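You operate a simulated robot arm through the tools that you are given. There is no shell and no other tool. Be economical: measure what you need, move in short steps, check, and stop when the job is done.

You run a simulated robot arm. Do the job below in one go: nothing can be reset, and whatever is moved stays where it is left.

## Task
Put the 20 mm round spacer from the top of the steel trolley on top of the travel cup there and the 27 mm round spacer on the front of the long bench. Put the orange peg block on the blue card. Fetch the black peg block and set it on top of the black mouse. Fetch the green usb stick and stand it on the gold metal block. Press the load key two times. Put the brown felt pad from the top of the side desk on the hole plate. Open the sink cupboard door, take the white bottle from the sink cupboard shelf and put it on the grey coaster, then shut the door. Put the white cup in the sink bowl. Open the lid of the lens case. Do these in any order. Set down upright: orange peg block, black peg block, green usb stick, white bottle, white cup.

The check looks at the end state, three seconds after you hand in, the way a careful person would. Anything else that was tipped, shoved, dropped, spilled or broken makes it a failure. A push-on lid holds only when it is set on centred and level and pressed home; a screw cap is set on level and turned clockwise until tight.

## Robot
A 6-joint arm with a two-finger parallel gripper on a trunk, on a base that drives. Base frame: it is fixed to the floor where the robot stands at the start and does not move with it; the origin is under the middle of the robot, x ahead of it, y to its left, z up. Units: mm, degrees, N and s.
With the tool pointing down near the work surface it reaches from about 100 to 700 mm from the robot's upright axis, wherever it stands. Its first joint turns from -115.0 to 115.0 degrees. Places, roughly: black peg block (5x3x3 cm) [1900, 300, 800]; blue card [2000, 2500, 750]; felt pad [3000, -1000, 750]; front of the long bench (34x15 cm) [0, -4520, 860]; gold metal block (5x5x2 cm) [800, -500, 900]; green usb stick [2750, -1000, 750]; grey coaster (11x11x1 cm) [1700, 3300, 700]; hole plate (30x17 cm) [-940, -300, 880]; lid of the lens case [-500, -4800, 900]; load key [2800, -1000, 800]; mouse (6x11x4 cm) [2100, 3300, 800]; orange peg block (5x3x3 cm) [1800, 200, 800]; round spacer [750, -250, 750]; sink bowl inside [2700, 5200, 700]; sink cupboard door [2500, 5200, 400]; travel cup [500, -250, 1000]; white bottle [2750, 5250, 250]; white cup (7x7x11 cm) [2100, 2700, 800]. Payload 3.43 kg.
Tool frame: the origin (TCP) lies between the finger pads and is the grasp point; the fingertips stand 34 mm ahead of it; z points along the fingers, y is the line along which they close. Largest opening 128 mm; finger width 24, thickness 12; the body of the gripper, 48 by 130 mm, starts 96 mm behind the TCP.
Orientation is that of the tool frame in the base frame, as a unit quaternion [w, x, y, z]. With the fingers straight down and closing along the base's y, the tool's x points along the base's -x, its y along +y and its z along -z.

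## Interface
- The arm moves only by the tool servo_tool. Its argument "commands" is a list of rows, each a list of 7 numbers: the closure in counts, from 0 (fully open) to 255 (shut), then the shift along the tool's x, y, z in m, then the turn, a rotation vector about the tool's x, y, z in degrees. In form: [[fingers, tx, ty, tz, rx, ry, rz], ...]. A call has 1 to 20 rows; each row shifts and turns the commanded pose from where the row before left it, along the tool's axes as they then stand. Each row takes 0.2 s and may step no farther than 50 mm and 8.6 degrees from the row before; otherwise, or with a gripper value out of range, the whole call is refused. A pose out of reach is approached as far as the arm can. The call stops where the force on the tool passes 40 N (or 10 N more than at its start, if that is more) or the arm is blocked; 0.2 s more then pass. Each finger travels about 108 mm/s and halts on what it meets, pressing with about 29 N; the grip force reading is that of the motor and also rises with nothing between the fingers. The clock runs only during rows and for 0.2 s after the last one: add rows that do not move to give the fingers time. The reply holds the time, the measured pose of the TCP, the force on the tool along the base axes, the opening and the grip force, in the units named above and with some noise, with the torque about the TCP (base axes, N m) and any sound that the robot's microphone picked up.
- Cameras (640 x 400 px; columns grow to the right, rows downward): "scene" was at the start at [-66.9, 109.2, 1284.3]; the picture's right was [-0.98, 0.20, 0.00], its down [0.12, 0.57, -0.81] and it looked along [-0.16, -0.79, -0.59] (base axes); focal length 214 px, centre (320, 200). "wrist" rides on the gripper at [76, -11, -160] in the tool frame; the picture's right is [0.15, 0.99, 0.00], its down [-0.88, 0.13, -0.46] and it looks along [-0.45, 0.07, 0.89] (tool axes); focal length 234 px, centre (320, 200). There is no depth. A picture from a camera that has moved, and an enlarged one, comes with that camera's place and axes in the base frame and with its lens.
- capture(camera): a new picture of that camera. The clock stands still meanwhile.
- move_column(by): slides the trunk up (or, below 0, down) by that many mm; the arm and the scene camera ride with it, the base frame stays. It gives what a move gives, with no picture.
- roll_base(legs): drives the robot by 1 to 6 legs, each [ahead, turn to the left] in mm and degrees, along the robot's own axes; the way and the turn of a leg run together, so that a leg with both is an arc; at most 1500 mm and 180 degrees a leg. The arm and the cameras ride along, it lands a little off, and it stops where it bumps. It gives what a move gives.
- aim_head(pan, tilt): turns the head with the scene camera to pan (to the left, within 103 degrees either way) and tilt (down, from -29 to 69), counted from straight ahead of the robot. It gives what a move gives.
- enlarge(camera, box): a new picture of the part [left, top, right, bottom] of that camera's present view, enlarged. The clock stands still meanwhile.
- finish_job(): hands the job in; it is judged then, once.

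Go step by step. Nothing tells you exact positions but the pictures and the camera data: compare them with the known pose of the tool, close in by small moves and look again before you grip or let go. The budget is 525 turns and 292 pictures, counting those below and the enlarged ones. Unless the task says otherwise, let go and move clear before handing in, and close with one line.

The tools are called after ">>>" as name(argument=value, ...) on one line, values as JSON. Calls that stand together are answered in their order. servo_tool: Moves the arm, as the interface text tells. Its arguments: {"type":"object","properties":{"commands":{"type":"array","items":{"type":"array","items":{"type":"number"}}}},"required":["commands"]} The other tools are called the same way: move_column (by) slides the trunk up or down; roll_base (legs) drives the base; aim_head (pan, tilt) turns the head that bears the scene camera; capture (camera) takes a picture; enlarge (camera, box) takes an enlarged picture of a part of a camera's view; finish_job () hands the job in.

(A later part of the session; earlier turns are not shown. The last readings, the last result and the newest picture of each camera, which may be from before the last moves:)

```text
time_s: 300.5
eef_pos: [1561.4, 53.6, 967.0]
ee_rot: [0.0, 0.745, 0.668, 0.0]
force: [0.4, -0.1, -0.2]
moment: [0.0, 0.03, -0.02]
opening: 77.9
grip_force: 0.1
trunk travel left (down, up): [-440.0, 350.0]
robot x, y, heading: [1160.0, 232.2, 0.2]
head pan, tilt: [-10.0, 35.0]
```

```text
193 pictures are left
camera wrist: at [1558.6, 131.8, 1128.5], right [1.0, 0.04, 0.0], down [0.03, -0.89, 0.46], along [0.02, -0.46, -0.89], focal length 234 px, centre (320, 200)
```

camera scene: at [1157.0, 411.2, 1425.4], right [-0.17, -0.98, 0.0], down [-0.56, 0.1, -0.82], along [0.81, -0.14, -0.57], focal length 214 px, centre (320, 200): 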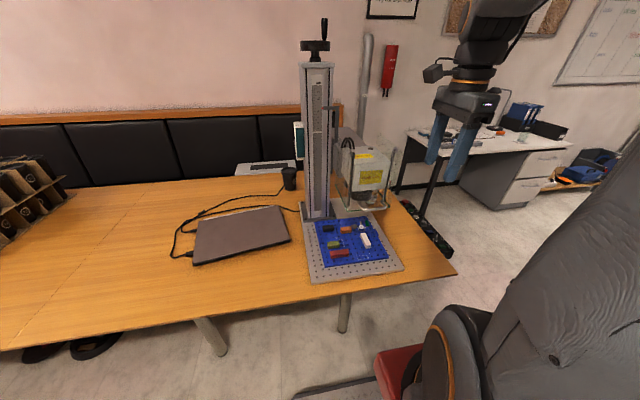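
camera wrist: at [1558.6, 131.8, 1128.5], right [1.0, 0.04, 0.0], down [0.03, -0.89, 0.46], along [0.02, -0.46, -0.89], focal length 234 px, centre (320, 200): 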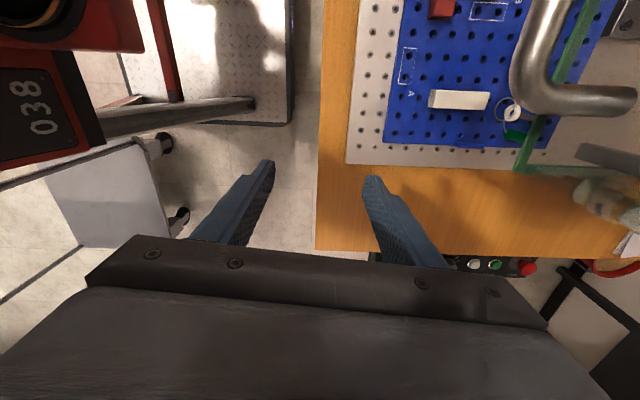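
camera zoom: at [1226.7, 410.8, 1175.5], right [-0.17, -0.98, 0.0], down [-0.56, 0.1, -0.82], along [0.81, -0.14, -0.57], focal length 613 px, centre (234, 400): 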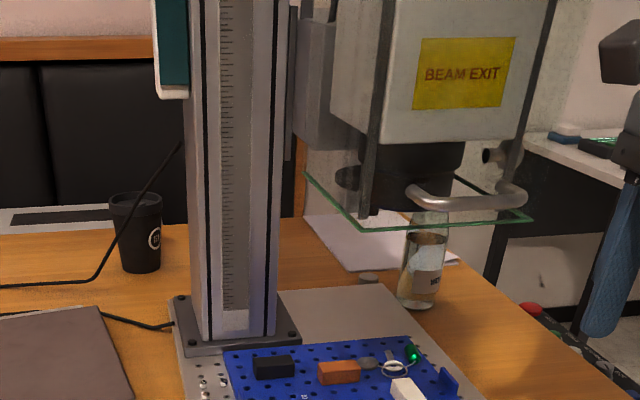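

>>> aim_head(pan=-10, tilt=45)

>>> enlarge(camera="scene", box=[290, 100, 400, 190])

```text
time_s: 301.2
eef_pos: [1561.9, 53.6, 967.0]
ee_rot: [0.001, 0.744, 0.668, 0.002]
force: [-0.7, 0.3, 0.0]
moment: [-0.02, -0.03, -0.03]
opening: 77.7
grip_force: 0.0
trunk travel left (down, up): [-440.0, 350.0]
robot x, y, heading: [1159.4, 228.3, -0.1]
head pan, tilt: [-10.0, 45.0]
```

```text
4.44 times, centred on (345, 145) of scene
camera zoom: at [1220.0, 412.0, 1160.7], right [-0.17, -0.98, 0.0], down [-0.7, 0.12, -0.71], along [0.7, -0.12, -0.71], focal length 953 px, centre (209, 444)
```

zoom: 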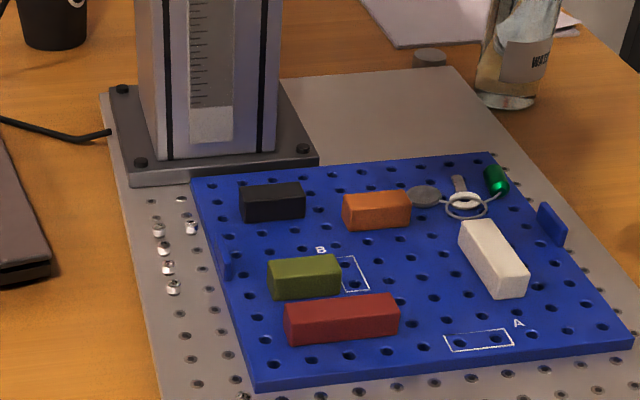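

>>> roll_base(legs=[[-150, 0]])

>>> servo_tool(commands=[[140, 0, 0, 0, 0, 0, 8.4], [140, 0, 0, 0, 0, 0, 8.4], [140, 0, 0, 0, 0, 0, 8.4], [140, 0, 0, 0, 0, 0, 8.4], [140, 0, 0, 0, 0, 0, 8.4], [140, 0, 0, 0, 0, 0, 8.4], [140, 0, 0, 0, 0, 0, 8.4], [140, 0, 0, 0, 0, 0, 8.4], [140, 0, 0, 0, 0, 0, 8.4], [140, 0, 0, 0, 0, 0, 8.1], [140, 0, 0, 0, 0, 0, 0]])

```text
time_s: 302.6
eef_pos: [1411.0, 54.5, 968.0]
ee_rot: [0.0, 0.744, 0.668, 0.0]
force: [0.9, 0.1, 1.1]
moment: [-0.03, -0.02, -0.03]
opening: 77.5
grip_force: 0.1
trunk travel left (down, up): [-440.0, 350.0]
robot x, y, heading: [1004.4, 234.6, -0.1]
head pan, tilt: [-10.0, 45.0]
```

```text
time_s: 305.0
eef_pos: [1411.0, 55.9, 966.8]
ee_rot: [0.0, 1.0, -0.001, 0.001]
force: [-0.4, 0.0, -1.1]
moment: [0.04, 0.0, 0.0]
opening: 57.4
grip_force: 0.1
trunk travel left (down, up): [-440.0, 350.0]
robot x, y, heading: [1005.9, 230.7, -0.2]
head pan, tilt: [-10.0, 45.0]
```

>>> servo_tool(commands=[[140, 0, -0.015, 0, 0, 8.4, 0], [140, 0, -0.015, 0, 0, 8.4, 0], [140, 0, -0.015, 0, 0, 8.4, 0], [140, 0, -0.015, 0, 0, 8.4, 0], [140, 0, -0.015, 0, 0, 8.4, 0], [140, 0, -0.015, 0, 0, 8.4, 0], [140, 0, -0.015, 0, 0, 8.4, 0], [140, 0, -0.015, 0, 0, 8.4, 0], [140, 0, -0.014, 0, 0, 2.8, 0], [140, 0, 0, 0, 0, 0, 0]])

>>> capture(camera="scene")

>>> capture(camera="wrist")

```text
time_s: 307.2
eef_pos: [1567.3, 80.8, 1000.4]
ee_rot: [-0.001, 0.819, 0.001, 0.573]
force: [-0.4, 0.5, -0.3]
moment: [0.0, 0.0, -0.01]
opening: 57.7
grip_force: 0.0
out of reach, approached as far as the arm can: row 2, 3, 4, 5, 6, 7, 8, 9
trunk travel left (down, up): [-440.0, 350.0]
robot x, y, heading: [1006.5, 231.2, 0.2]
head pan, tilt: [-10.0, 45.0]
```

```text
191 pictures are left
camera scene: at [1068.9, 412.1, 1160.7], right [-0.17, -0.98, 0.0], down [-0.7, 0.12, -0.71], along [0.7, -0.12, -0.71], focal length 214 px, centre (320, 200)
```

scene: 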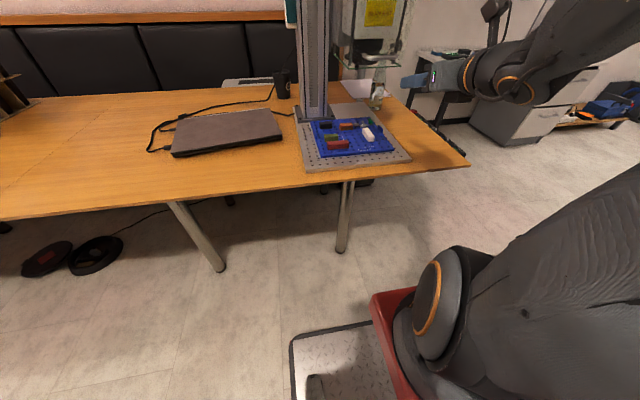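

```text
190 pictures are left
camera wrist: at [1444.0, 91.1, 1129.2], right [0.05, -0.99, 0.14], down [-0.73, -0.13, -0.67], along [0.68, -0.06, -0.73], focal length 234 px, centre (320, 200)
```

wrist: 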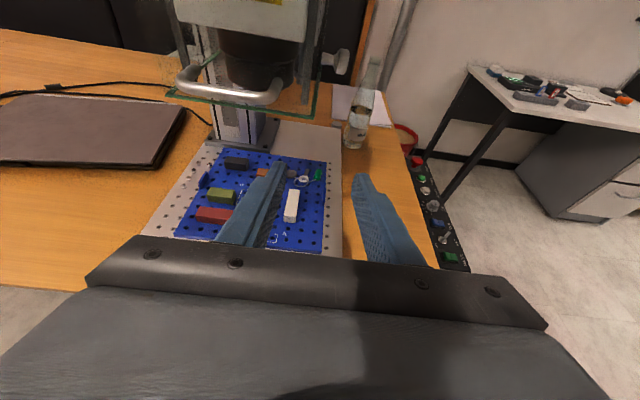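

>>> servo_tool(commands=[[132, -0.031, -0.0218, 0.0113, 0, 0, 0], [132, -0.031, -0.0218, 0.0113, 0, 0, 0], [132, -0.031, -0.0218, 0.0113, 0, 0, 0], [132, -0.031, -0.0218, 0.0113, 0, 0, 0], [132, -0.031, -0.0218, 0.0113, 0, 0, 0], [132, 0, 0, 0, 0, 0, 0]])

>>> capture(camera="wrist")

```text
time_s: 308.6
eef_pos: [1647.7, 153.5, 866.4]
ee_rot: [0.0, 0.819, 0.002, 0.574]
force: [0.0, -0.4, -0.7]
moment: [-0.01, 0.01, 0.0]
opening: 61.3
grip_force: 0.0
out of reach, approached as far as the arm can: row 1, 2, 3, 4, 5
trunk travel left (down, up): [-440.0, 350.0]
robot x, y, heading: [1003.5, 229.3, -0.1]
head pan, tilt: [-10.0, 45.0]
```

```text
189 pictures are left
camera wrist: at [1523.4, 164.3, 993.5], right [0.05, -0.99, 0.14], down [-0.73, -0.13, -0.67], along [0.68, -0.06, -0.73], focal length 234 px, centre (320, 200)
```

wrist: 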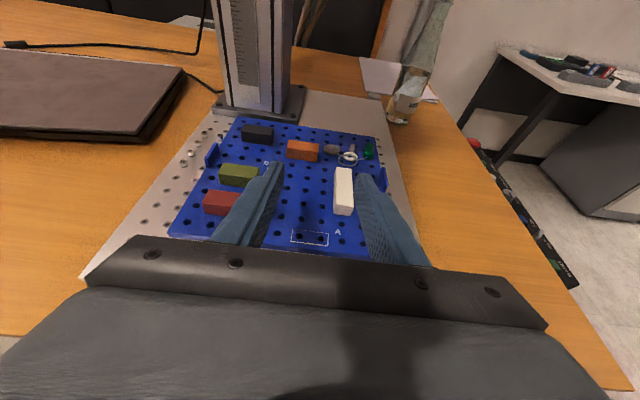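

>>> servo_tool(commands=[[132, 0, 0, 0.02, 0, 0, 0]])

```text
time_s: 309.0
eef_pos: [1667.0, 152.8, 860.0]
ee_rot: [0.0, 0.819, 0.0, 0.574]
force: [-0.3, 0.0, -0.1]
moment: [0.0, 0.05, 0.04]
opening: 61.7
grip_force: 0.0
trunk travel left (down, up): [-440.0, 350.0]
robot x, y, heading: [1006.9, 231.2, -0.2]
head pan, tilt: [-10.0, 45.0]
```

>>> servo_tool(commands=[[132, -0.0254, -0.027, 0.0092, 0, 0, 0], [132, 0.0127, 0, 0.0348, 0, 0, 0], [132, 0, 0, 0, 0, 0, 0]])

>>> capture(camera="wrist")

>>> enlarge(camera="scene", box=[270, 60, 450, 200])

```text
time_s: 309.8
eef_pos: [1699.8, 155.1, 838.2]
ee_rot: [-0.004, 0.82, 0.004, 0.573]
force: [0.1, -0.2, -0.9]
moment: [0.0, 0.0, 0.06]
opening: 61.9
grip_force: 0.1
out of reach, approached as far as the arm can: row 1, 2
trunk travel left (down, up): [-440.0, 350.0]
robot x, y, heading: [1005.7, 225.5, -0.2]
head pan, tilt: [-10.0, 45.0]
```

```text
188 pictures are left
camera wrist: at [1575.9, 164.6, 965.6], right [0.06, -0.99, 0.13], down [-0.73, -0.14, -0.67], along [0.68, -0.06, -0.73], focal length 234 px, centre (320, 200)
```

wrist: 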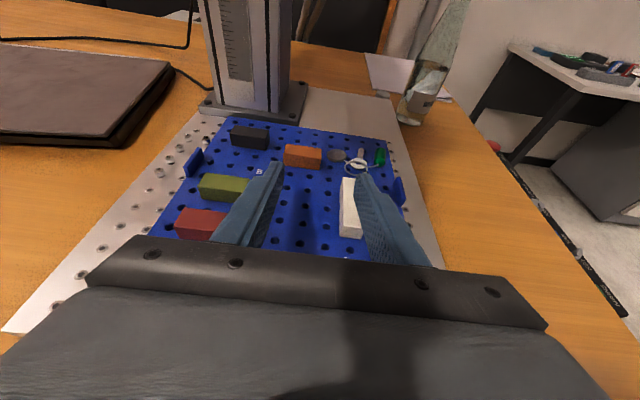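

```text
2.86 times, centred on (360, 130) of scene
camera zoom: at [1068.9, 412.1, 1160.7], right [-0.17, -0.98, 0.0], down [-0.7, 0.12, -0.71], along [0.7, -0.12, -0.71], focal length 613 px, centre (206, 400)
```

zoom: 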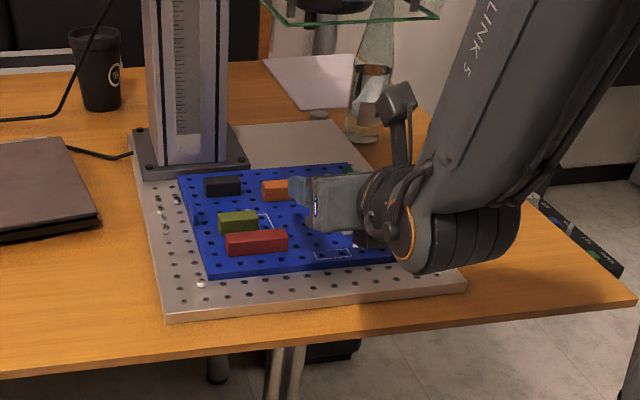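

>>> roll_base(legs=[[-280, 0]])

>>> move_column(by=-350)

>>> servo_tool(commands=[[132, 0.043, 0, -0.0157, 0, 0, 0], [132, 0.043, 0, -0.0157, 0, 0, 0], [132, 0.043, 0, -0.0157, 0, 0, 0], [132, 0.043, 0, -0.0157, 0, 0, 0], [132, 0.043, 0, -0.0157, 0, 0, 0], [132, 0.043, 0, -0.0157, 0, 0, 0], [132, 0.043, 0, -0.0157, 0, 0, 0], [132, 0.043, 0, -0.0157, 0, 0, 0]])

>>> capture(camera="scene")

```text
time_s: 311.7
eef_pos: [1417.6, 154.7, 837.1]
ee_rot: [-0.005, 0.819, 0.004, 0.574]
force: [-0.3, 0.1, 0.8]
moment: [-0.03, 0.01, -0.05]
opening: 61.8
grip_force: 0.1
trunk travel left (down, up): [-440.0, 350.0]
robot x, y, heading: [727.9, 232.0, 0.3]
head pan, tilt: [-10.0, 45.0]
```

```text
time_s: 315.1
eef_pos: [1467.3, 156.0, 487.3]
ee_rot: [-0.005, 0.819, 0.004, 0.574]
force: [0.3, -0.3, 0.3]
moment: [-0.01, 0.0, -0.05]
opening: 61.7
grip_force: 0.1
trunk travel left (down, up): [-90.0, 700.0]
robot x, y, heading: [725.8, 228.4, 0.0]
head pan, tilt: [-10.0, 45.0]
```

```text
time_s: 316.9
eef_pos: [1474.8, 153.1, 854.0]
ee_rot: [-0.005, 0.819, 0.005, 0.573]
force: [0.6, 0.3, 0.5]
moment: [0.02, 0.02, 0.03]
opening: 61.5
grip_force: 0.2
out of reach, approached as far as the arm can: row 8
trunk travel left (down, up): [-90.0, 700.0]
robot x, y, heading: [727.5, 231.1, 0.0]
head pan, tilt: [-10.0, 45.0]
```

```text
186 pictures are left
camera scene: at [884.4, 412.1, 810.7], right [-0.17, -0.98, 0.0], down [-0.7, 0.12, -0.71], along [0.7, -0.12, -0.71], focal length 214 px, centre (320, 200)
```

scene: 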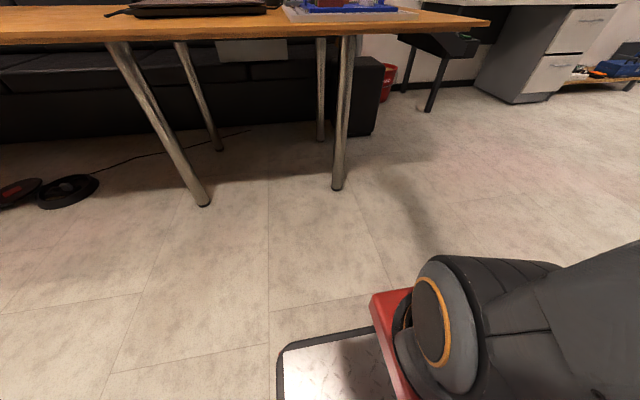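

>>> aim_head(pan=-15, tilt=5)

>>> capture(camera="scene")

```text
time_s: 318.0
eef_pos: [1474.2, 154.4, 853.7]
ee_rot: [-0.006, 0.819, 0.005, 0.573]
force: [0.5, 0.3, 0.4]
moment: [-0.02, 0.0, 0.05]
opening: 61.6
grip_force: 0.1
trunk travel left (down, up): [-90.0, 700.0]
robot x, y, heading: [727.8, 230.2, 0.1]
head pan, tilt: [-15.0, 5.0]
```

```text
185 pictures are left
camera scene: at [893.0, 402.5, 873.6], right [-0.26, -0.97, 0.0], down [-0.09, 0.02, -1.0], along [0.96, -0.26, -0.09], focal length 214 px, centre (320, 200)
```

scene: 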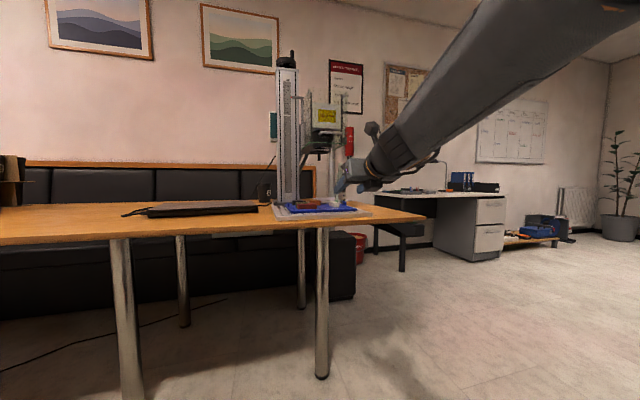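

>>> servo_tool(commands=[[132, -0.017, -0.026, 0.006, 0, 0, 0], [132, 0, 0, 0, 0, 0, 0]])

>>> roll_base(legs=[[220, 0]])

>>> capture(camera="wrist")

>>> capture(camera="scene")

```text
time_s: 318.6
eef_pos: [1478.2, 179.0, 836.1]
ee_rot: [-0.005, 0.819, 0.004, 0.574]
force: [0.7, -0.1, -0.2]
moment: [-0.01, -0.01, -0.02]
opening: 61.7
grip_force: 0.0
trunk travel left (down, up): [-90.0, 700.0]
robot x, y, heading: [723.6, 230.9, 0.2]
head pan, tilt: [-15.0, 5.0]
```

```text
time_s: 320.3
eef_pos: [1697.0, 179.1, 836.6]
ee_rot: [-0.005, 0.82, 0.004, 0.573]
force: [-0.5, 0.1, 0.1]
moment: [0.02, 0.01, 0.03]
opening: 61.7
grip_force: 0.1
trunk travel left (down, up): [-90.0, 700.0]
robot x, y, heading: [945.6, 229.7, -0.1]
head pan, tilt: [-15.0, 5.0]
```

```text
184 pictures are left
camera wrist: at [1573.6, 188.3, 963.9], right [0.06, -0.99, 0.13], down [-0.73, -0.14, -0.67], along [0.68, -0.06, -0.73], focal length 234 px, centre (320, 200)
```

wrist: 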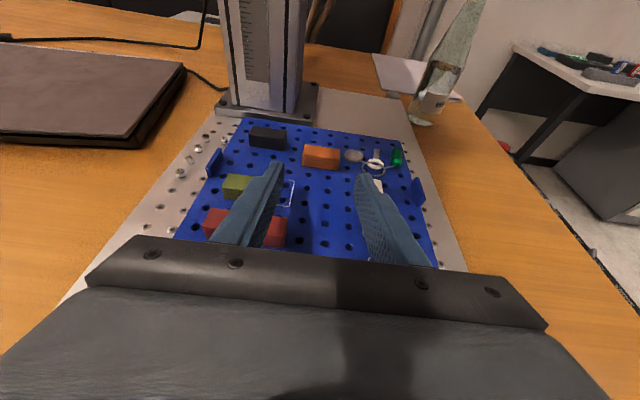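

```text
183 pictures are left
camera scene: at [1113.0, 402.5, 873.7], right [-0.26, -0.97, 0.0], down [-0.08, 0.02, -1.0], along [0.96, -0.26, -0.09], focal length 214 px, centre (320, 200)
```

scene: 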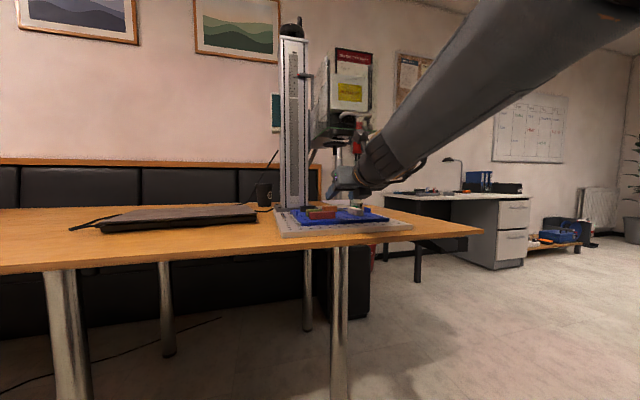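

>>> servo_tool(commands=[[132, 0.0128, 0, 0.0352, 0, 0, 0], [132, 0.0128, 0, 0.0352, 0, 0, 0], [132, 0, 0, 0, 0, 0, 0]])

>>> enlarge(camera="wrist", box=[200, 80, 440, 240])

>>> enlarge(camera="scene", box=[260, 110, 430, 240])

```text
time_s: 321.1
eef_pos: [1773.5, 178.9, 836.6]
ee_rot: [-0.005, 0.819, 0.005, 0.574]
force: [0.3, 1.1, -0.8]
moment: [-0.01, 0.02, -0.01]
opening: 61.9
grip_force: 0.0
trunk travel left (down, up): [-90.0, 700.0]
robot x, y, heading: [946.0, 231.5, -0.1]
head pan, tilt: [-15.0, 5.0]
```

```text
2.50 times, centred on (320, 160) of wrist
camera zoom: at [1648.6, 187.7, 963.4], right [0.06, -0.99, 0.13], down [-0.73, -0.14, -0.67], along [0.68, -0.06, -0.73], focal length 585 px, centre (320, 300)
```

zoom: 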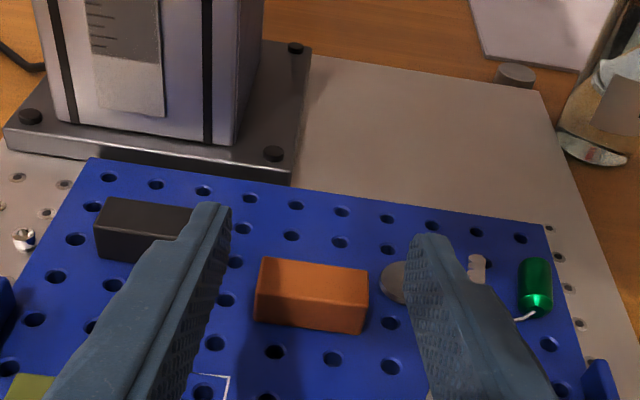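

```text
3.08 times, centred on (345, 175) of scene
camera zoom: at [1112.9, 402.5, 873.7], right [-0.26, -0.97, 0.0], down [-0.08, 0.02, -1.0], along [0.96, -0.26, -0.09], focal length 660 px, centre (243, 277)
```

zoom: 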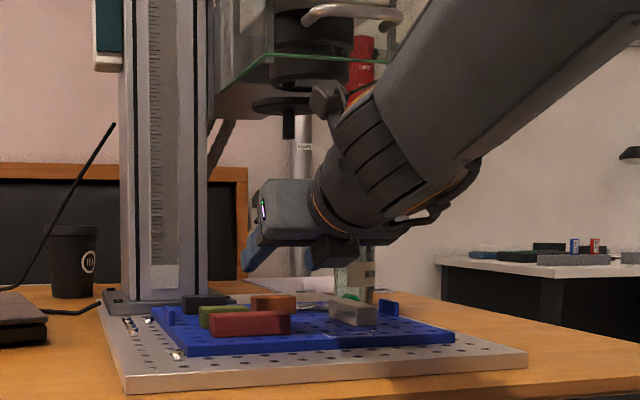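

>>> servo_tool(commands=[[132, -0.013, 0, 0.008, 0, 0, 0], [132, -0.0095, 0, 0.0062, 0, 0, 0], [132, 0, 0, 0, 0, 0, 0]])

>>> enlarge(camera="wrist", box=[200, 80, 440, 240])

>>> enlarge(camera="scene", box=[280, 150, 400, 240])

```text
time_s: 321.9
eef_pos: [1777.2, 179.2, 811.2]
ee_rot: [-0.005, 0.819, 0.004, 0.574]
force: [0.5, 0.1, -0.6]
moment: [0.04, 0.01, 0.02]
opening: 61.5
grip_force: 0.0
trunk travel left (down, up): [-90.0, 700.0]
robot x, y, heading: [947.4, 231.2, 0.3]
head pan, tilt: [-15.0, 5.0]
```

```text
2.50 times, centred on (320, 160) of wrist
camera zoom: at [1654.2, 189.5, 937.9], right [0.06, -0.99, 0.13], down [-0.73, -0.14, -0.67], along [0.68, -0.06, -0.73], focal length 585 px, centre (320, 300)
```

zoom: 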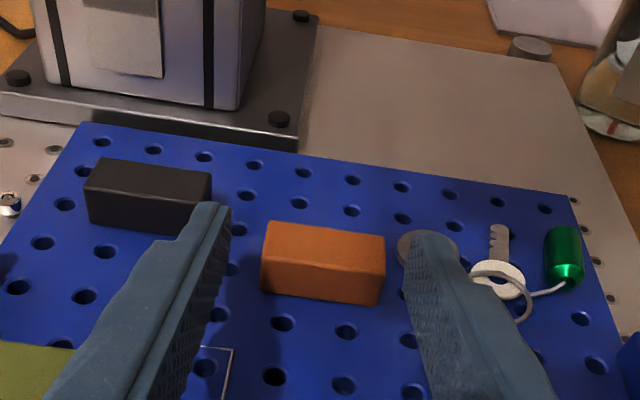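

```text
4.44 times, centred on (340, 195) of scene
camera zoom: at [1113.0, 402.5, 873.7], right [-0.26, -0.97, 0.0], down [-0.08, 0.02, -1.0], along [0.96, -0.26, -0.09], focal length 953 px, centre (231, 222)
```

zoom: 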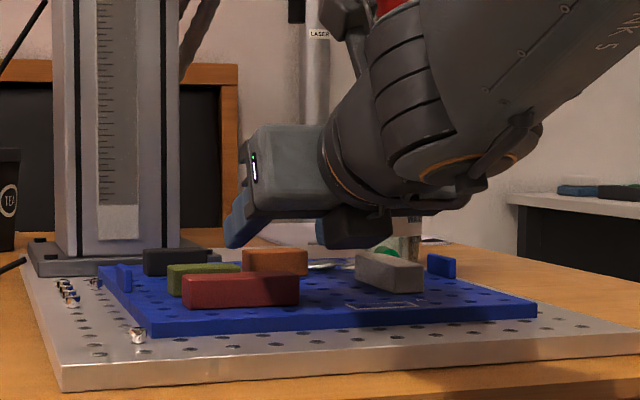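

>>> enlarge(camera="scene", box=[320, 90, 400, 160])

```text
5.71 times, centred on (360, 125) of scene
camera zoom: at [1113.0, 402.5, 873.7], right [-0.26, -0.97, 0.0], down [-0.08, 0.02, -1.0], along [0.96, -0.26, -0.09], focal length 1226 px, centre (91, 629)
```

zoom: 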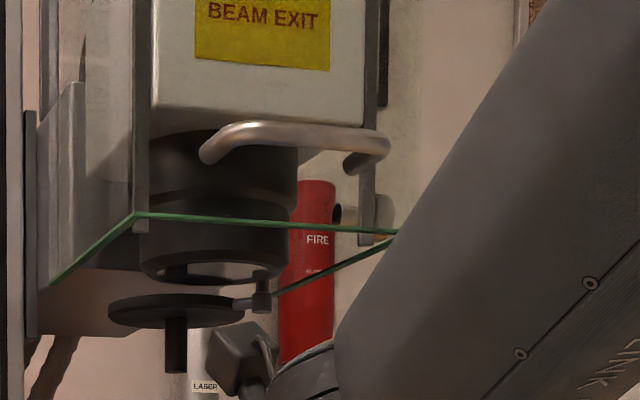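

>>> servo_tool(commands=[[132, 0, 0, 0, 0, -5, 0], [132, 0, 0, 0, 0, -5, 0], [132, 0, 0, 0, 0, 0, 0]])

>>> servo_tool(commands=[[132, -0.0053, 0, 0.0048, 0, 0, 0], [132, -0.0053, 0, 0.0048, 0, 0, 0], [132, 0, 0, 0, 0, 0, 0]])

>>> enlarge(camera="scene", box=[280, 110, 420, 240])

>>> enlarge(camera="wrist", box=[200, 80, 440, 240])

```text
time_s: 322.7
eef_pos: [1777.6, 178.7, 810.7]
ee_rot: [-0.004, 0.866, 0.004, 0.5]
force: [-1.1, 0.4, -0.4]
moment: [-0.03, -0.01, 0.02]
opening: 61.7
grip_force: 0.0
trunk travel left (down, up): [-90.0, 700.0]
robot x, y, heading: [944.9, 227.3, 0.1]
head pan, tilt: [-15.0, 5.0]
```

```text
time_s: 323.5
eef_pos: [1781.2, 179.8, 795.9]
ee_rot: [-0.005, 0.866, 0.005, 0.5]
force: [0.7, 0.6, 0.6]
moment: [-0.02, -0.02, 0.01]
opening: 61.7
grip_force: 0.1
trunk travel left (down, up): [-90.0, 700.0]
robot x, y, heading: [943.7, 232.0, -0.1]
head pan, tilt: [-15.0, 5.0]
```

```text
3.08 times, centred on (350, 175) of scene
camera zoom: at [1113.0, 402.5, 873.7], right [-0.26, -0.97, 0.0], down [-0.08, 0.02, -1.0], along [0.96, -0.26, -0.09], focal length 660 px, centre (228, 277)
```

zoom: 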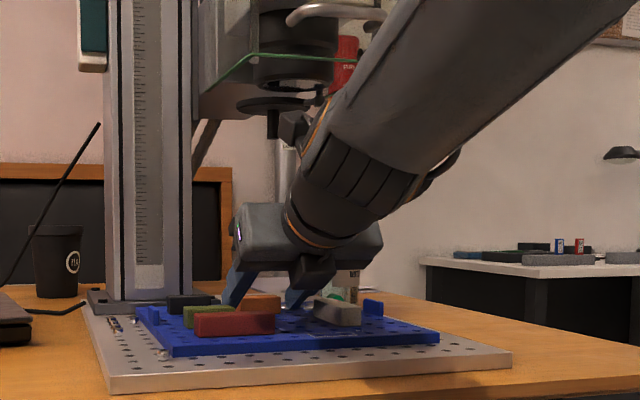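

```text
2.50 times, centred on (320, 160) of wrist
camera zoom: at [1680.7, 190.3, 943.1], right [0.09, -0.99, 0.12], down [-0.83, -0.14, -0.54], along [0.55, -0.06, -0.84], focal length 585 px, centre (320, 300)
```

zoom: 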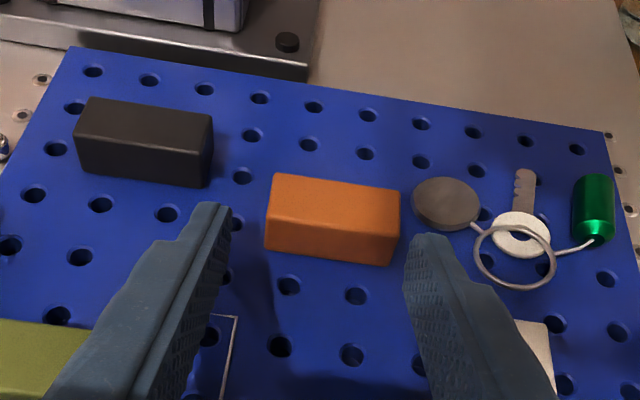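

>>> aim_head(pan=-50, tilt=0)

>>> capture(camera="scene")

>>> aim_head(pan=30, tilt=0)

>>> capture(camera="scene")

```text
time_s: 324.5
eef_pos: [1780.3, 179.3, 796.7]
ee_rot: [-0.005, 0.866, 0.004, 0.5]
force: [-0.1, 0.1, -0.1]
moment: [0.0, 0.0, -0.01]
opening: 61.8
grip_force: 0.1
trunk travel left (down, up): [-90.0, 700.0]
robot x, y, heading: [945.2, 229.2, 0.1]
head pan, tilt: [-50.0, 0.0]
```

```text
175 pictures are left
camera scene: at [1082.2, 357.3, 881.6], right [-0.77, -0.64, 0.0], down [0.0, 0.0, -1.0], along [0.64, -0.77, 0.0], focal length 214 px, centre (320, 200)
```

scene: 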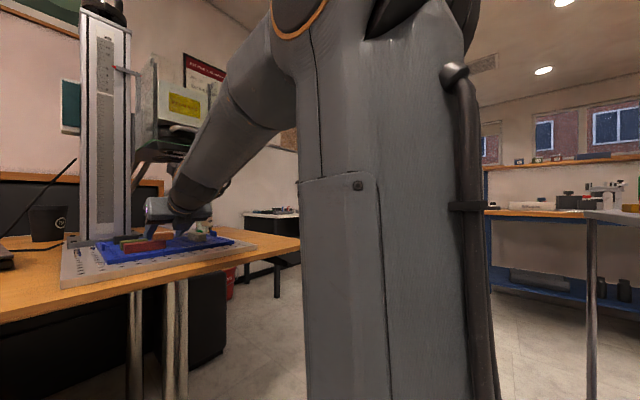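

```text
time_s: 326.0
eef_pos: [1780.6, 180.8, 795.5]
ee_rot: [-0.005, 0.866, 0.005, 0.5]
force: [-0.2, 0.5, 0.5]
moment: [0.03, -0.01, 0.0]
opening: 61.7
grip_force: 0.0
trunk travel left (down, up): [-90.0, 700.0]
robot x, y, heading: [945.1, 229.9, -0.1]
head pan, tilt: [30.0, 0.0]
```

```text
174 pictures are left
camera scene: at [1102.2, 471.2, 881.6], right [0.5, -0.87, 0.0], down [0.0, 0.0, -1.0], along [0.87, 0.5, 0.0], focal length 214 px, centre (320, 200)
```

scene: 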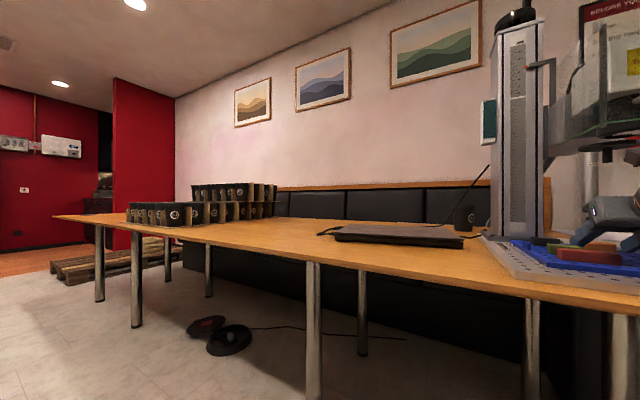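

>>> enlarge(camera="scene", box=[540, 110, 640, 270])

>>> aim_head(pan=-50, tilt=0)

>>> enlarge(camera="scene", box=[60, 90, 240, 270])

```text
2.50 times, centred on (590, 190) of scene
camera zoom: at [1102.2, 471.2, 881.6], right [0.5, -0.87, 0.0], down [0.0, 0.0, -1.0], along [0.87, 0.5, 0.0], focal length 536 px, centre (-355, 225)
```

zoom: 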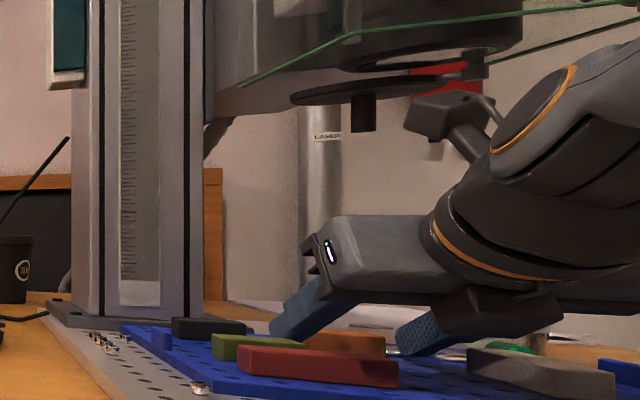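

```text
time_s: 327.6
eef_pos: [1779.9, 180.7, 795.9]
ee_rot: [-0.005, 0.866, 0.005, 0.499]
force: [0.5, 0.3, -0.7]
moment: [-0.01, 0.01, 0.01]
opening: 61.7
grip_force: 0.1
trunk travel left (down, up): [-90.0, 700.0]
robot x, y, heading: [940.9, 231.6, 0.0]
head pan, tilt: [-50.0, 0.0]
```

```text
2.22 times, centred on (150, 180) of scene
camera zoom: at [1082.2, 357.3, 881.6], right [-0.77, -0.64, 0.0], down [0.0, 0.0, -1.0], along [0.64, -0.77, 0.0], focal length 477 px, centre (698, 244)
```

zoom: 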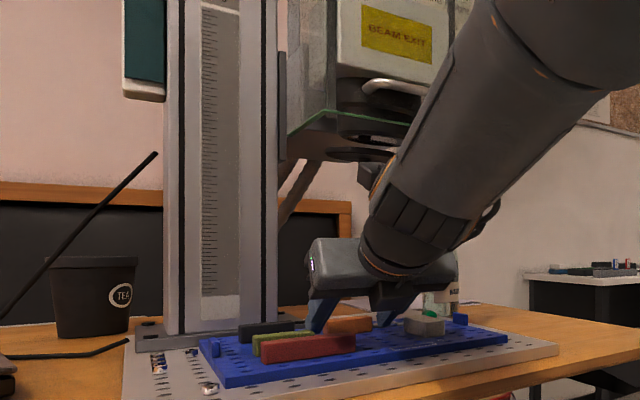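

>>> servo_tool(commands=[[132, 0, 0, 0, 0, 5, 0], [132, 0.0042, 0, 0.0091, 0, 0, 0], [132, 0.0042, 0, 0.0091, 0, 0, 0], [132, -0.0027, 0, 0.0013, 0, 0, 0], [132, 0, 0, 0, 0, 0, 0]])

>>> enlarge(camera="scene", box=[60, 90, 240, 270])

>>> enlarge(camera="wrist", box=[200, 80, 440, 240])

```text
time_s: 328.8
eef_pos: [1800.6, 179.4, 793.3]
ee_rot: [-0.005, 0.844, 0.005, 0.537]
force: [0.1, 0.2, -0.3]
moment: [-0.04, 0.02, -0.01]
opening: 61.7
grip_force: 0.1
trunk travel left (down, up): [-90.0, 700.0]
robot x, y, heading: [949.8, 234.5, 0.1]
head pan, tilt: [-50.0, 0.0]
```

```text
2.22 times, centred on (150, 180) of scene
camera zoom: at [1082.1, 357.3, 881.6], right [-0.77, -0.64, 0.0], down [0.0, 0.0, -1.0], along [0.64, -0.77, 0.0], focal length 477 px, centre (698, 244)
```

zoom: 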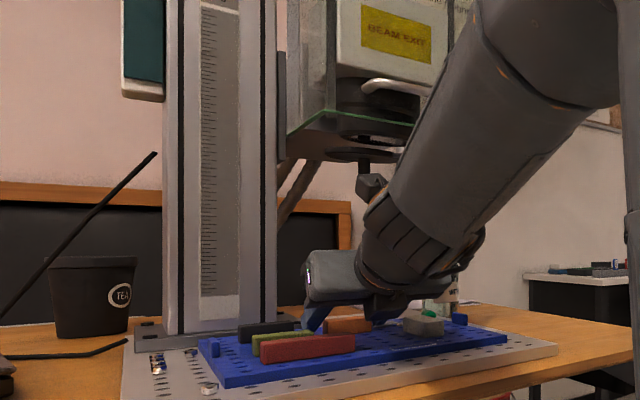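

```text
2.50 times, centred on (320, 160) of wrist
camera zoom: at [1688.0, 189.8, 931.7], right [0.07, -0.99, 0.13], down [-0.78, -0.14, -0.61], along [0.62, -0.06, -0.79], focal length 585 px, centre (320, 300)
```

zoom: 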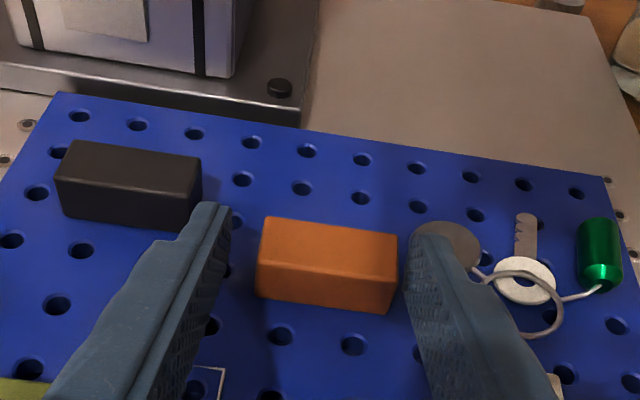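

>>> servo_tool(commands=[[132, 0, 0.003, 0, 0, 0, 0], [150, 0, 0, 0, 0, 0, 0], [165, 0, 0, 0, 0, 0, 0], [185, 0, 0, 0, 0, 0, 0], [200, 0, 0, 0, 0, 0, 0], [200, 0, 0, 0, 0, 0, 0]])

>>> enlarge(camera="wrist", box=[200, 80, 440, 240])

```text
time_s: 330.2
eef_pos: [1800.5, 176.3, 793.9]
ee_rot: [-0.005, 0.843, 0.005, 0.537]
force: [-0.3, -0.4, 1.5]
moment: [0.02, 0.02, -0.03]
opening: 46.5
grip_force: 28.6
trunk travel left (down, up): [-90.0, 700.0]
robot x, y, heading: [942.5, 230.0, -0.2]
head pan, tilt: [-50.0, 0.0]
```

```text
2.50 times, centred on (320, 160) of wrist
camera zoom: at [1688.4, 187.0, 932.2], right [0.07, -0.99, 0.13], down [-0.78, -0.14, -0.61], along [0.62, -0.06, -0.78], focal length 585 px, centre (320, 300)
```

zoom: 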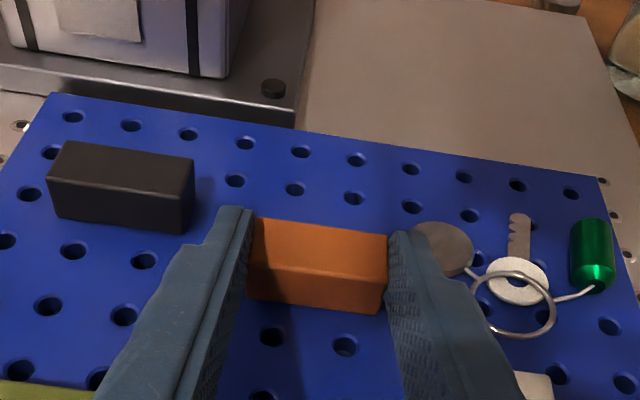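

>>> servo_tool(commands=[[210, 0.0054, 0, -0.0025, 0, 0, 0], [210, 0.0054, 0, -0.0025, 0, 0, 0], [210, 0, 0, 0, 0, 0, 0]])

>>> enlarge(camera="scene", box=[100, 130, 220, 250])

```text
time_s: 331.0
eef_pos: [1800.8, 176.8, 805.7]
ee_rot: [-0.004, 0.843, 0.004, 0.537]
force: [-0.4, 0.1, -0.2]
moment: [-0.01, 0.01, -0.01]
opening: 46.5
grip_force: 29.5
trunk travel left (down, up): [-90.0, 700.0]
robot x, y, heading: [942.6, 229.3, -0.0]
head pan, tilt: [-50.0, 0.0]
```

```text
3.33 times, centred on (160, 190) of scene
camera zoom: at [1082.1, 357.3, 881.6], right [-0.77, -0.64, 0.0], down [0.0, 0.0, -1.0], along [0.64, -0.77, 0.0], focal length 715 px, centre (853, 233)
```

zoom: 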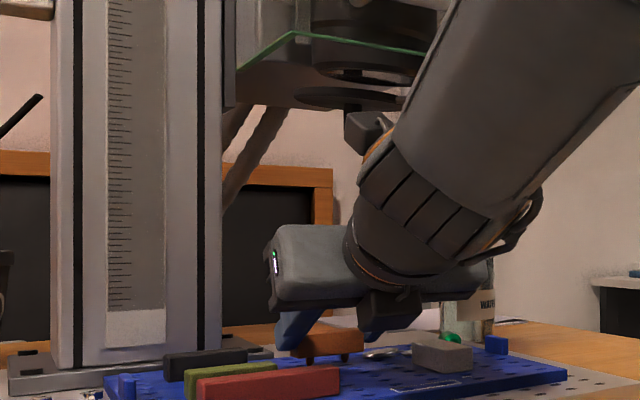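

>>> servo_tool(commands=[[210, 0.0036, 0, -0.0017, 0, 0, 0], [210, 0.0036, 0, -0.0017, 0, 0, 0], [210, 0, 0, 0, 0, 0, 0]])

>>> enlarge(camera="scene", box=[100, 130, 220, 250])

```text
time_s: 331.8
eef_pos: [1800.7, 176.6, 813.5]
ee_rot: [-0.004, 0.843, 0.004, 0.538]
force: [0.6, -0.3, -0.8]
moment: [0.02, 0.02, 0.0]
opening: 46.7
grip_force: 28.6
trunk travel left (down, up): [-90.0, 700.0]
robot x, y, heading: [948.9, 230.0, 0.1]
head pan, tilt: [-50.0, 0.0]
```

```text
3.33 times, centred on (160, 190) of scene
camera zoom: at [1082.1, 357.3, 881.6], right [-0.77, -0.64, 0.0], down [0.0, 0.0, -1.0], along [0.64, -0.77, 0.0], focal length 715 px, centre (853, 233)
```

zoom: 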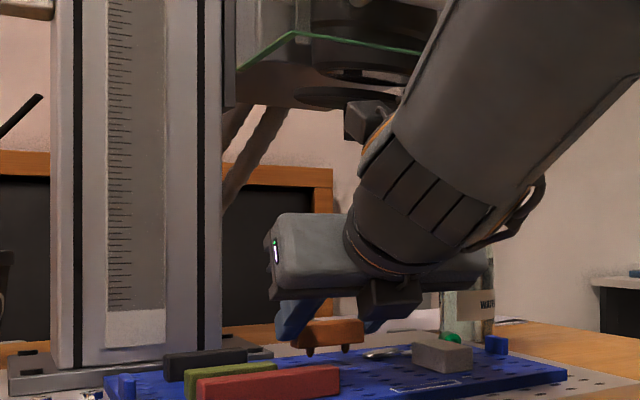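

>>> roll_base(legs=[[-350, 0]])

>>> capture(camera="wrist")

```text
time_s: 334.1
eef_pos: [1447.9, 177.0, 812.0]
ee_rot: [-0.004, 0.843, 0.004, 0.538]
force: [-1.2, -0.3, -0.8]
moment: [-0.01, 0.06, -0.02]
opening: 46.4
grip_force: 28.7
trunk travel left (down, up): [-90.0, 700.0]
robot x, y, heading: [593.0, 230.3, 0.2]
head pan, tilt: [-50.0, 0.0]
```

```text
166 pictures are left
camera wrist: at [1335.1, 187.5, 950.8], right [0.08, -0.99, 0.13], down [-0.78, -0.14, -0.61], along [0.62, -0.06, -0.79], focal length 234 px, centre (320, 200)
```

wrist: 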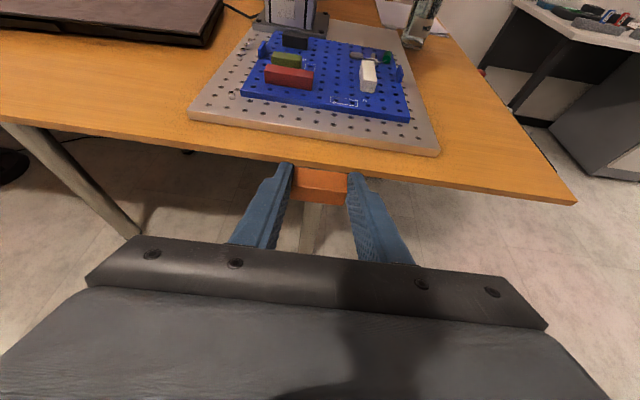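

>>> aim_head(pan=-18, tilt=5)

>>> capture(camera="scene")

```text
time_s: 335.0
eef_pos: [1446.9, 177.1, 812.8]
ee_rot: [-0.005, 0.843, 0.005, 0.537]
force: [0.5, 0.4, -0.2]
moment: [-0.02, 0.02, 0.05]
opening: 46.2
grip_force: 29.2
trunk travel left (down, up): [-90.0, 700.0]
robot x, y, heading: [591.7, 230.1, 0.2]
head pan, tilt: [-18.0, 5.0]
```

```text
165 pictures are left
camera scene: at [757.5, 397.7, 873.7], right [-0.31, -0.95, 0.0], down [-0.08, 0.03, -1.0], along [0.95, -0.31, -0.09], focal length 214 px, centre (320, 200)
```

scene: 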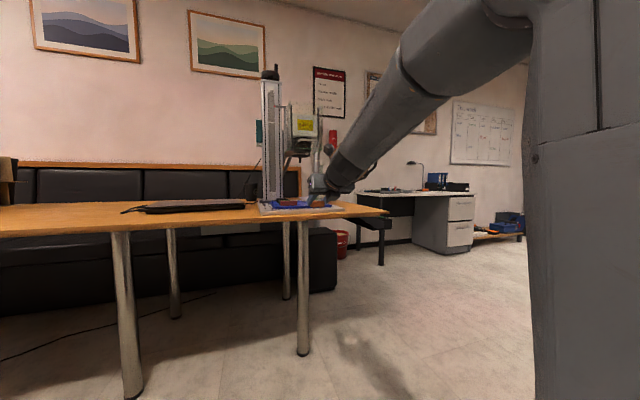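

>>> enlarge(camera="scene", box=[290, 150, 370, 230])

```text
5.00 times, centred on (330, 190) of scene
camera zoom: at [757.5, 397.7, 873.7], right [-0.31, -0.95, 0.0], down [-0.08, 0.03, -1.0], along [0.95, -0.31, -0.09], focal length 1072 px, centre (270, 250)
```

zoom: 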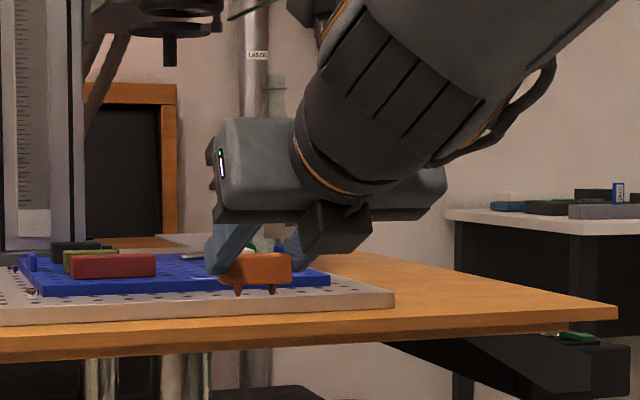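

>>> move_column(by=150)

>>> roll_base(legs=[[-400, 0], [0, 90], [1150, 0], [1120, 0], [0, -90]])

>>> aim_head(pan=0, tilt=12)

>>> capture(camera="scene")

```text
time_s: 336.8
eef_pos: [1448.1, 177.7, 962.5]
ee_rot: [-0.006, 0.843, 0.006, 0.538]
force: [-0.4, 0.3, -0.7]
moment: [0.01, -0.02, 0.01]
opening: 46.4
grip_force: 29.7
trunk travel left (down, up): [-240.0, 550.0]
robot x, y, heading: [590.5, 232.2, -0.1]
head pan, tilt: [-18.0, 5.0]
```

```text
time_s: 357.6
eef_pos: [1094.6, 2438.4, 962.6]
ee_rot: [-0.002, 0.843, 0.001, 0.537]
force: [-0.5, -0.2, 0.0]
moment: [0.02, -0.02, 0.01]
opening: 46.8
grip_force: 29.3
trunk travel left (down, up): [-240.0, 550.0]
robot x, y, heading: [238.9, 2501.6, -0.3]
head pan, tilt: [-18.0, 5.0]
```

```text
time_s: 358.4
eef_pos: [1094.1, 2438.8, 963.6]
ee_rot: [-0.002, 0.843, 0.001, 0.537]
force: [0.1, 0.5, 0.0]
moment: [-0.02, 0.0, -0.01]
opening: 46.5
grip_force: 28.9
trunk travel left (down, up): [-240.0, 550.0]
robot x, y, heading: [236.6, 2502.1, -0.5]
head pan, tilt: [0.0, 12.0]
```

```text
163 pictures are left
camera scene: at [371.1, 2694.0, 1012.4], right [-0.01, -1.0, 0.0], down [-0.21, 0.0, -0.98], along [0.98, -0.01, -0.21], focal length 214 px, centre (320, 200)
```

scene: 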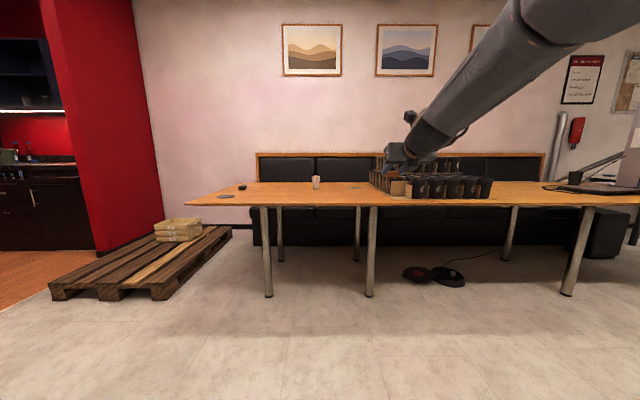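

>>> enlarge(camera="scene", box=[180, 130, 500, 240])

```text
2.00 times, centred on (340, 185) of scene
camera zoom: at [371.1, 2694.0, 1012.4], right [-0.01, -1.0, 0.0], down [-0.21, 0.0, -0.98], along [0.98, -0.01, -0.21], focal length 429 px, centre (280, 230)
```

zoom: 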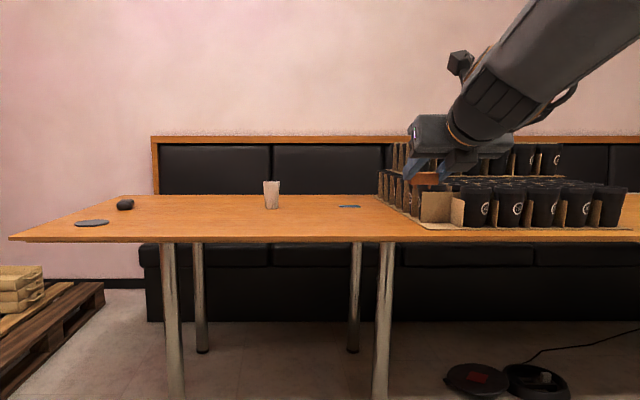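

>>> roll_base(legs=[[0, 0.5], [650, 0]])

>>> servo_tool(commands=[[210, 0, 0.028, 0, 0, 0, 0], [210, 0, 0, 0, 0, 0, 0]])

>>> capture(camera="wrist")

>>> aim_head(pan=-15, tilt=15)

>>> capture(camera="scene")

```text
time_s: 362.3
eef_pos: [1733.9, 2446.3, 962.3]
ee_rot: [-0.004, 0.843, 0.004, 0.537]
force: [0.0, -0.4, 0.3]
moment: [0.01, 0.01, -0.01]
opening: 46.4
grip_force: 29.2
trunk travel left (down, up): [-240.0, 550.0]
robot x, y, heading: [883.2, 2502.7, 0.2]
head pan, tilt: [0.0, 12.0]
```

```text
time_s: 362.9
eef_pos: [1736.1, 2417.3, 963.4]
ee_rot: [-0.005, 0.844, 0.004, 0.537]
force: [-0.1, 0.3, 0.2]
moment: [-0.03, 0.02, 0.02]
opening: 46.6
grip_force: 28.7
trunk travel left (down, up): [-240.0, 550.0]
robot x, y, heading: [876.8, 2504.3, 0.2]
head pan, tilt: [0.0, 12.0]
```

```text
161 pictures are left
camera wrist: at [1623.6, 2427.5, 1101.1], right [0.07, -0.99, 0.13], down [-0.78, -0.14, -0.61], along [0.62, -0.06, -0.78], focal length 234 px, centre (320, 200)
```

wrist: 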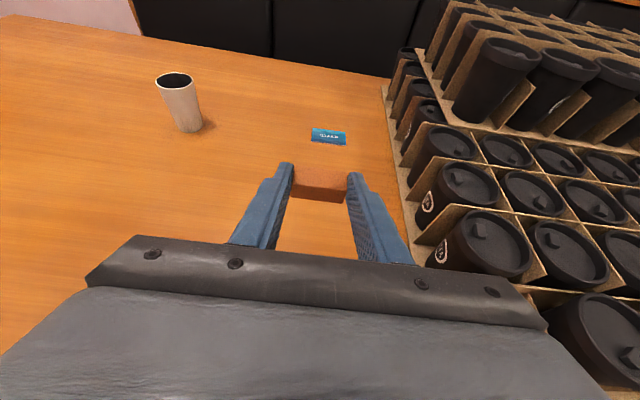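

```text
time_s: 363.7
eef_pos: [1735.6, 2416.2, 962.9]
ee_rot: [-0.005, 0.843, 0.004, 0.537]
force: [0.4, -0.3, 0.4]
moment: [-0.03, 0.01, 0.02]
opening: 46.6
grip_force: 28.9
trunk travel left (down, up): [-240.0, 550.0]
robot x, y, heading: [879.1, 2499.8, 0.1]
head pan, tilt: [-15.0, 15.0]
```

```text
160 pictures are left
camera scene: at [1006.9, 2671.3, 1007.5], right [-0.26, -0.97, 0.0], down [-0.25, 0.07, -0.97], along [0.93, -0.25, -0.26], focal length 214 px, centre (320, 200)
```

scene: 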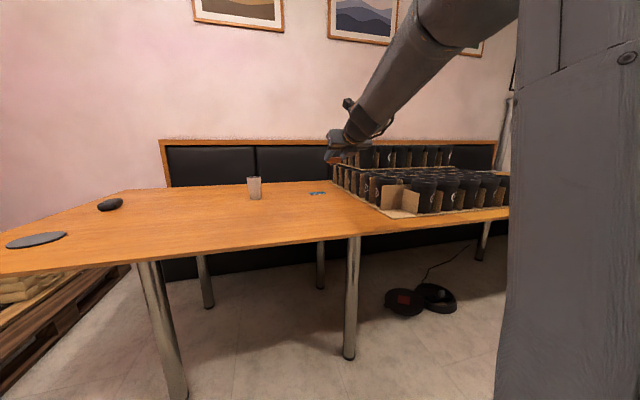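

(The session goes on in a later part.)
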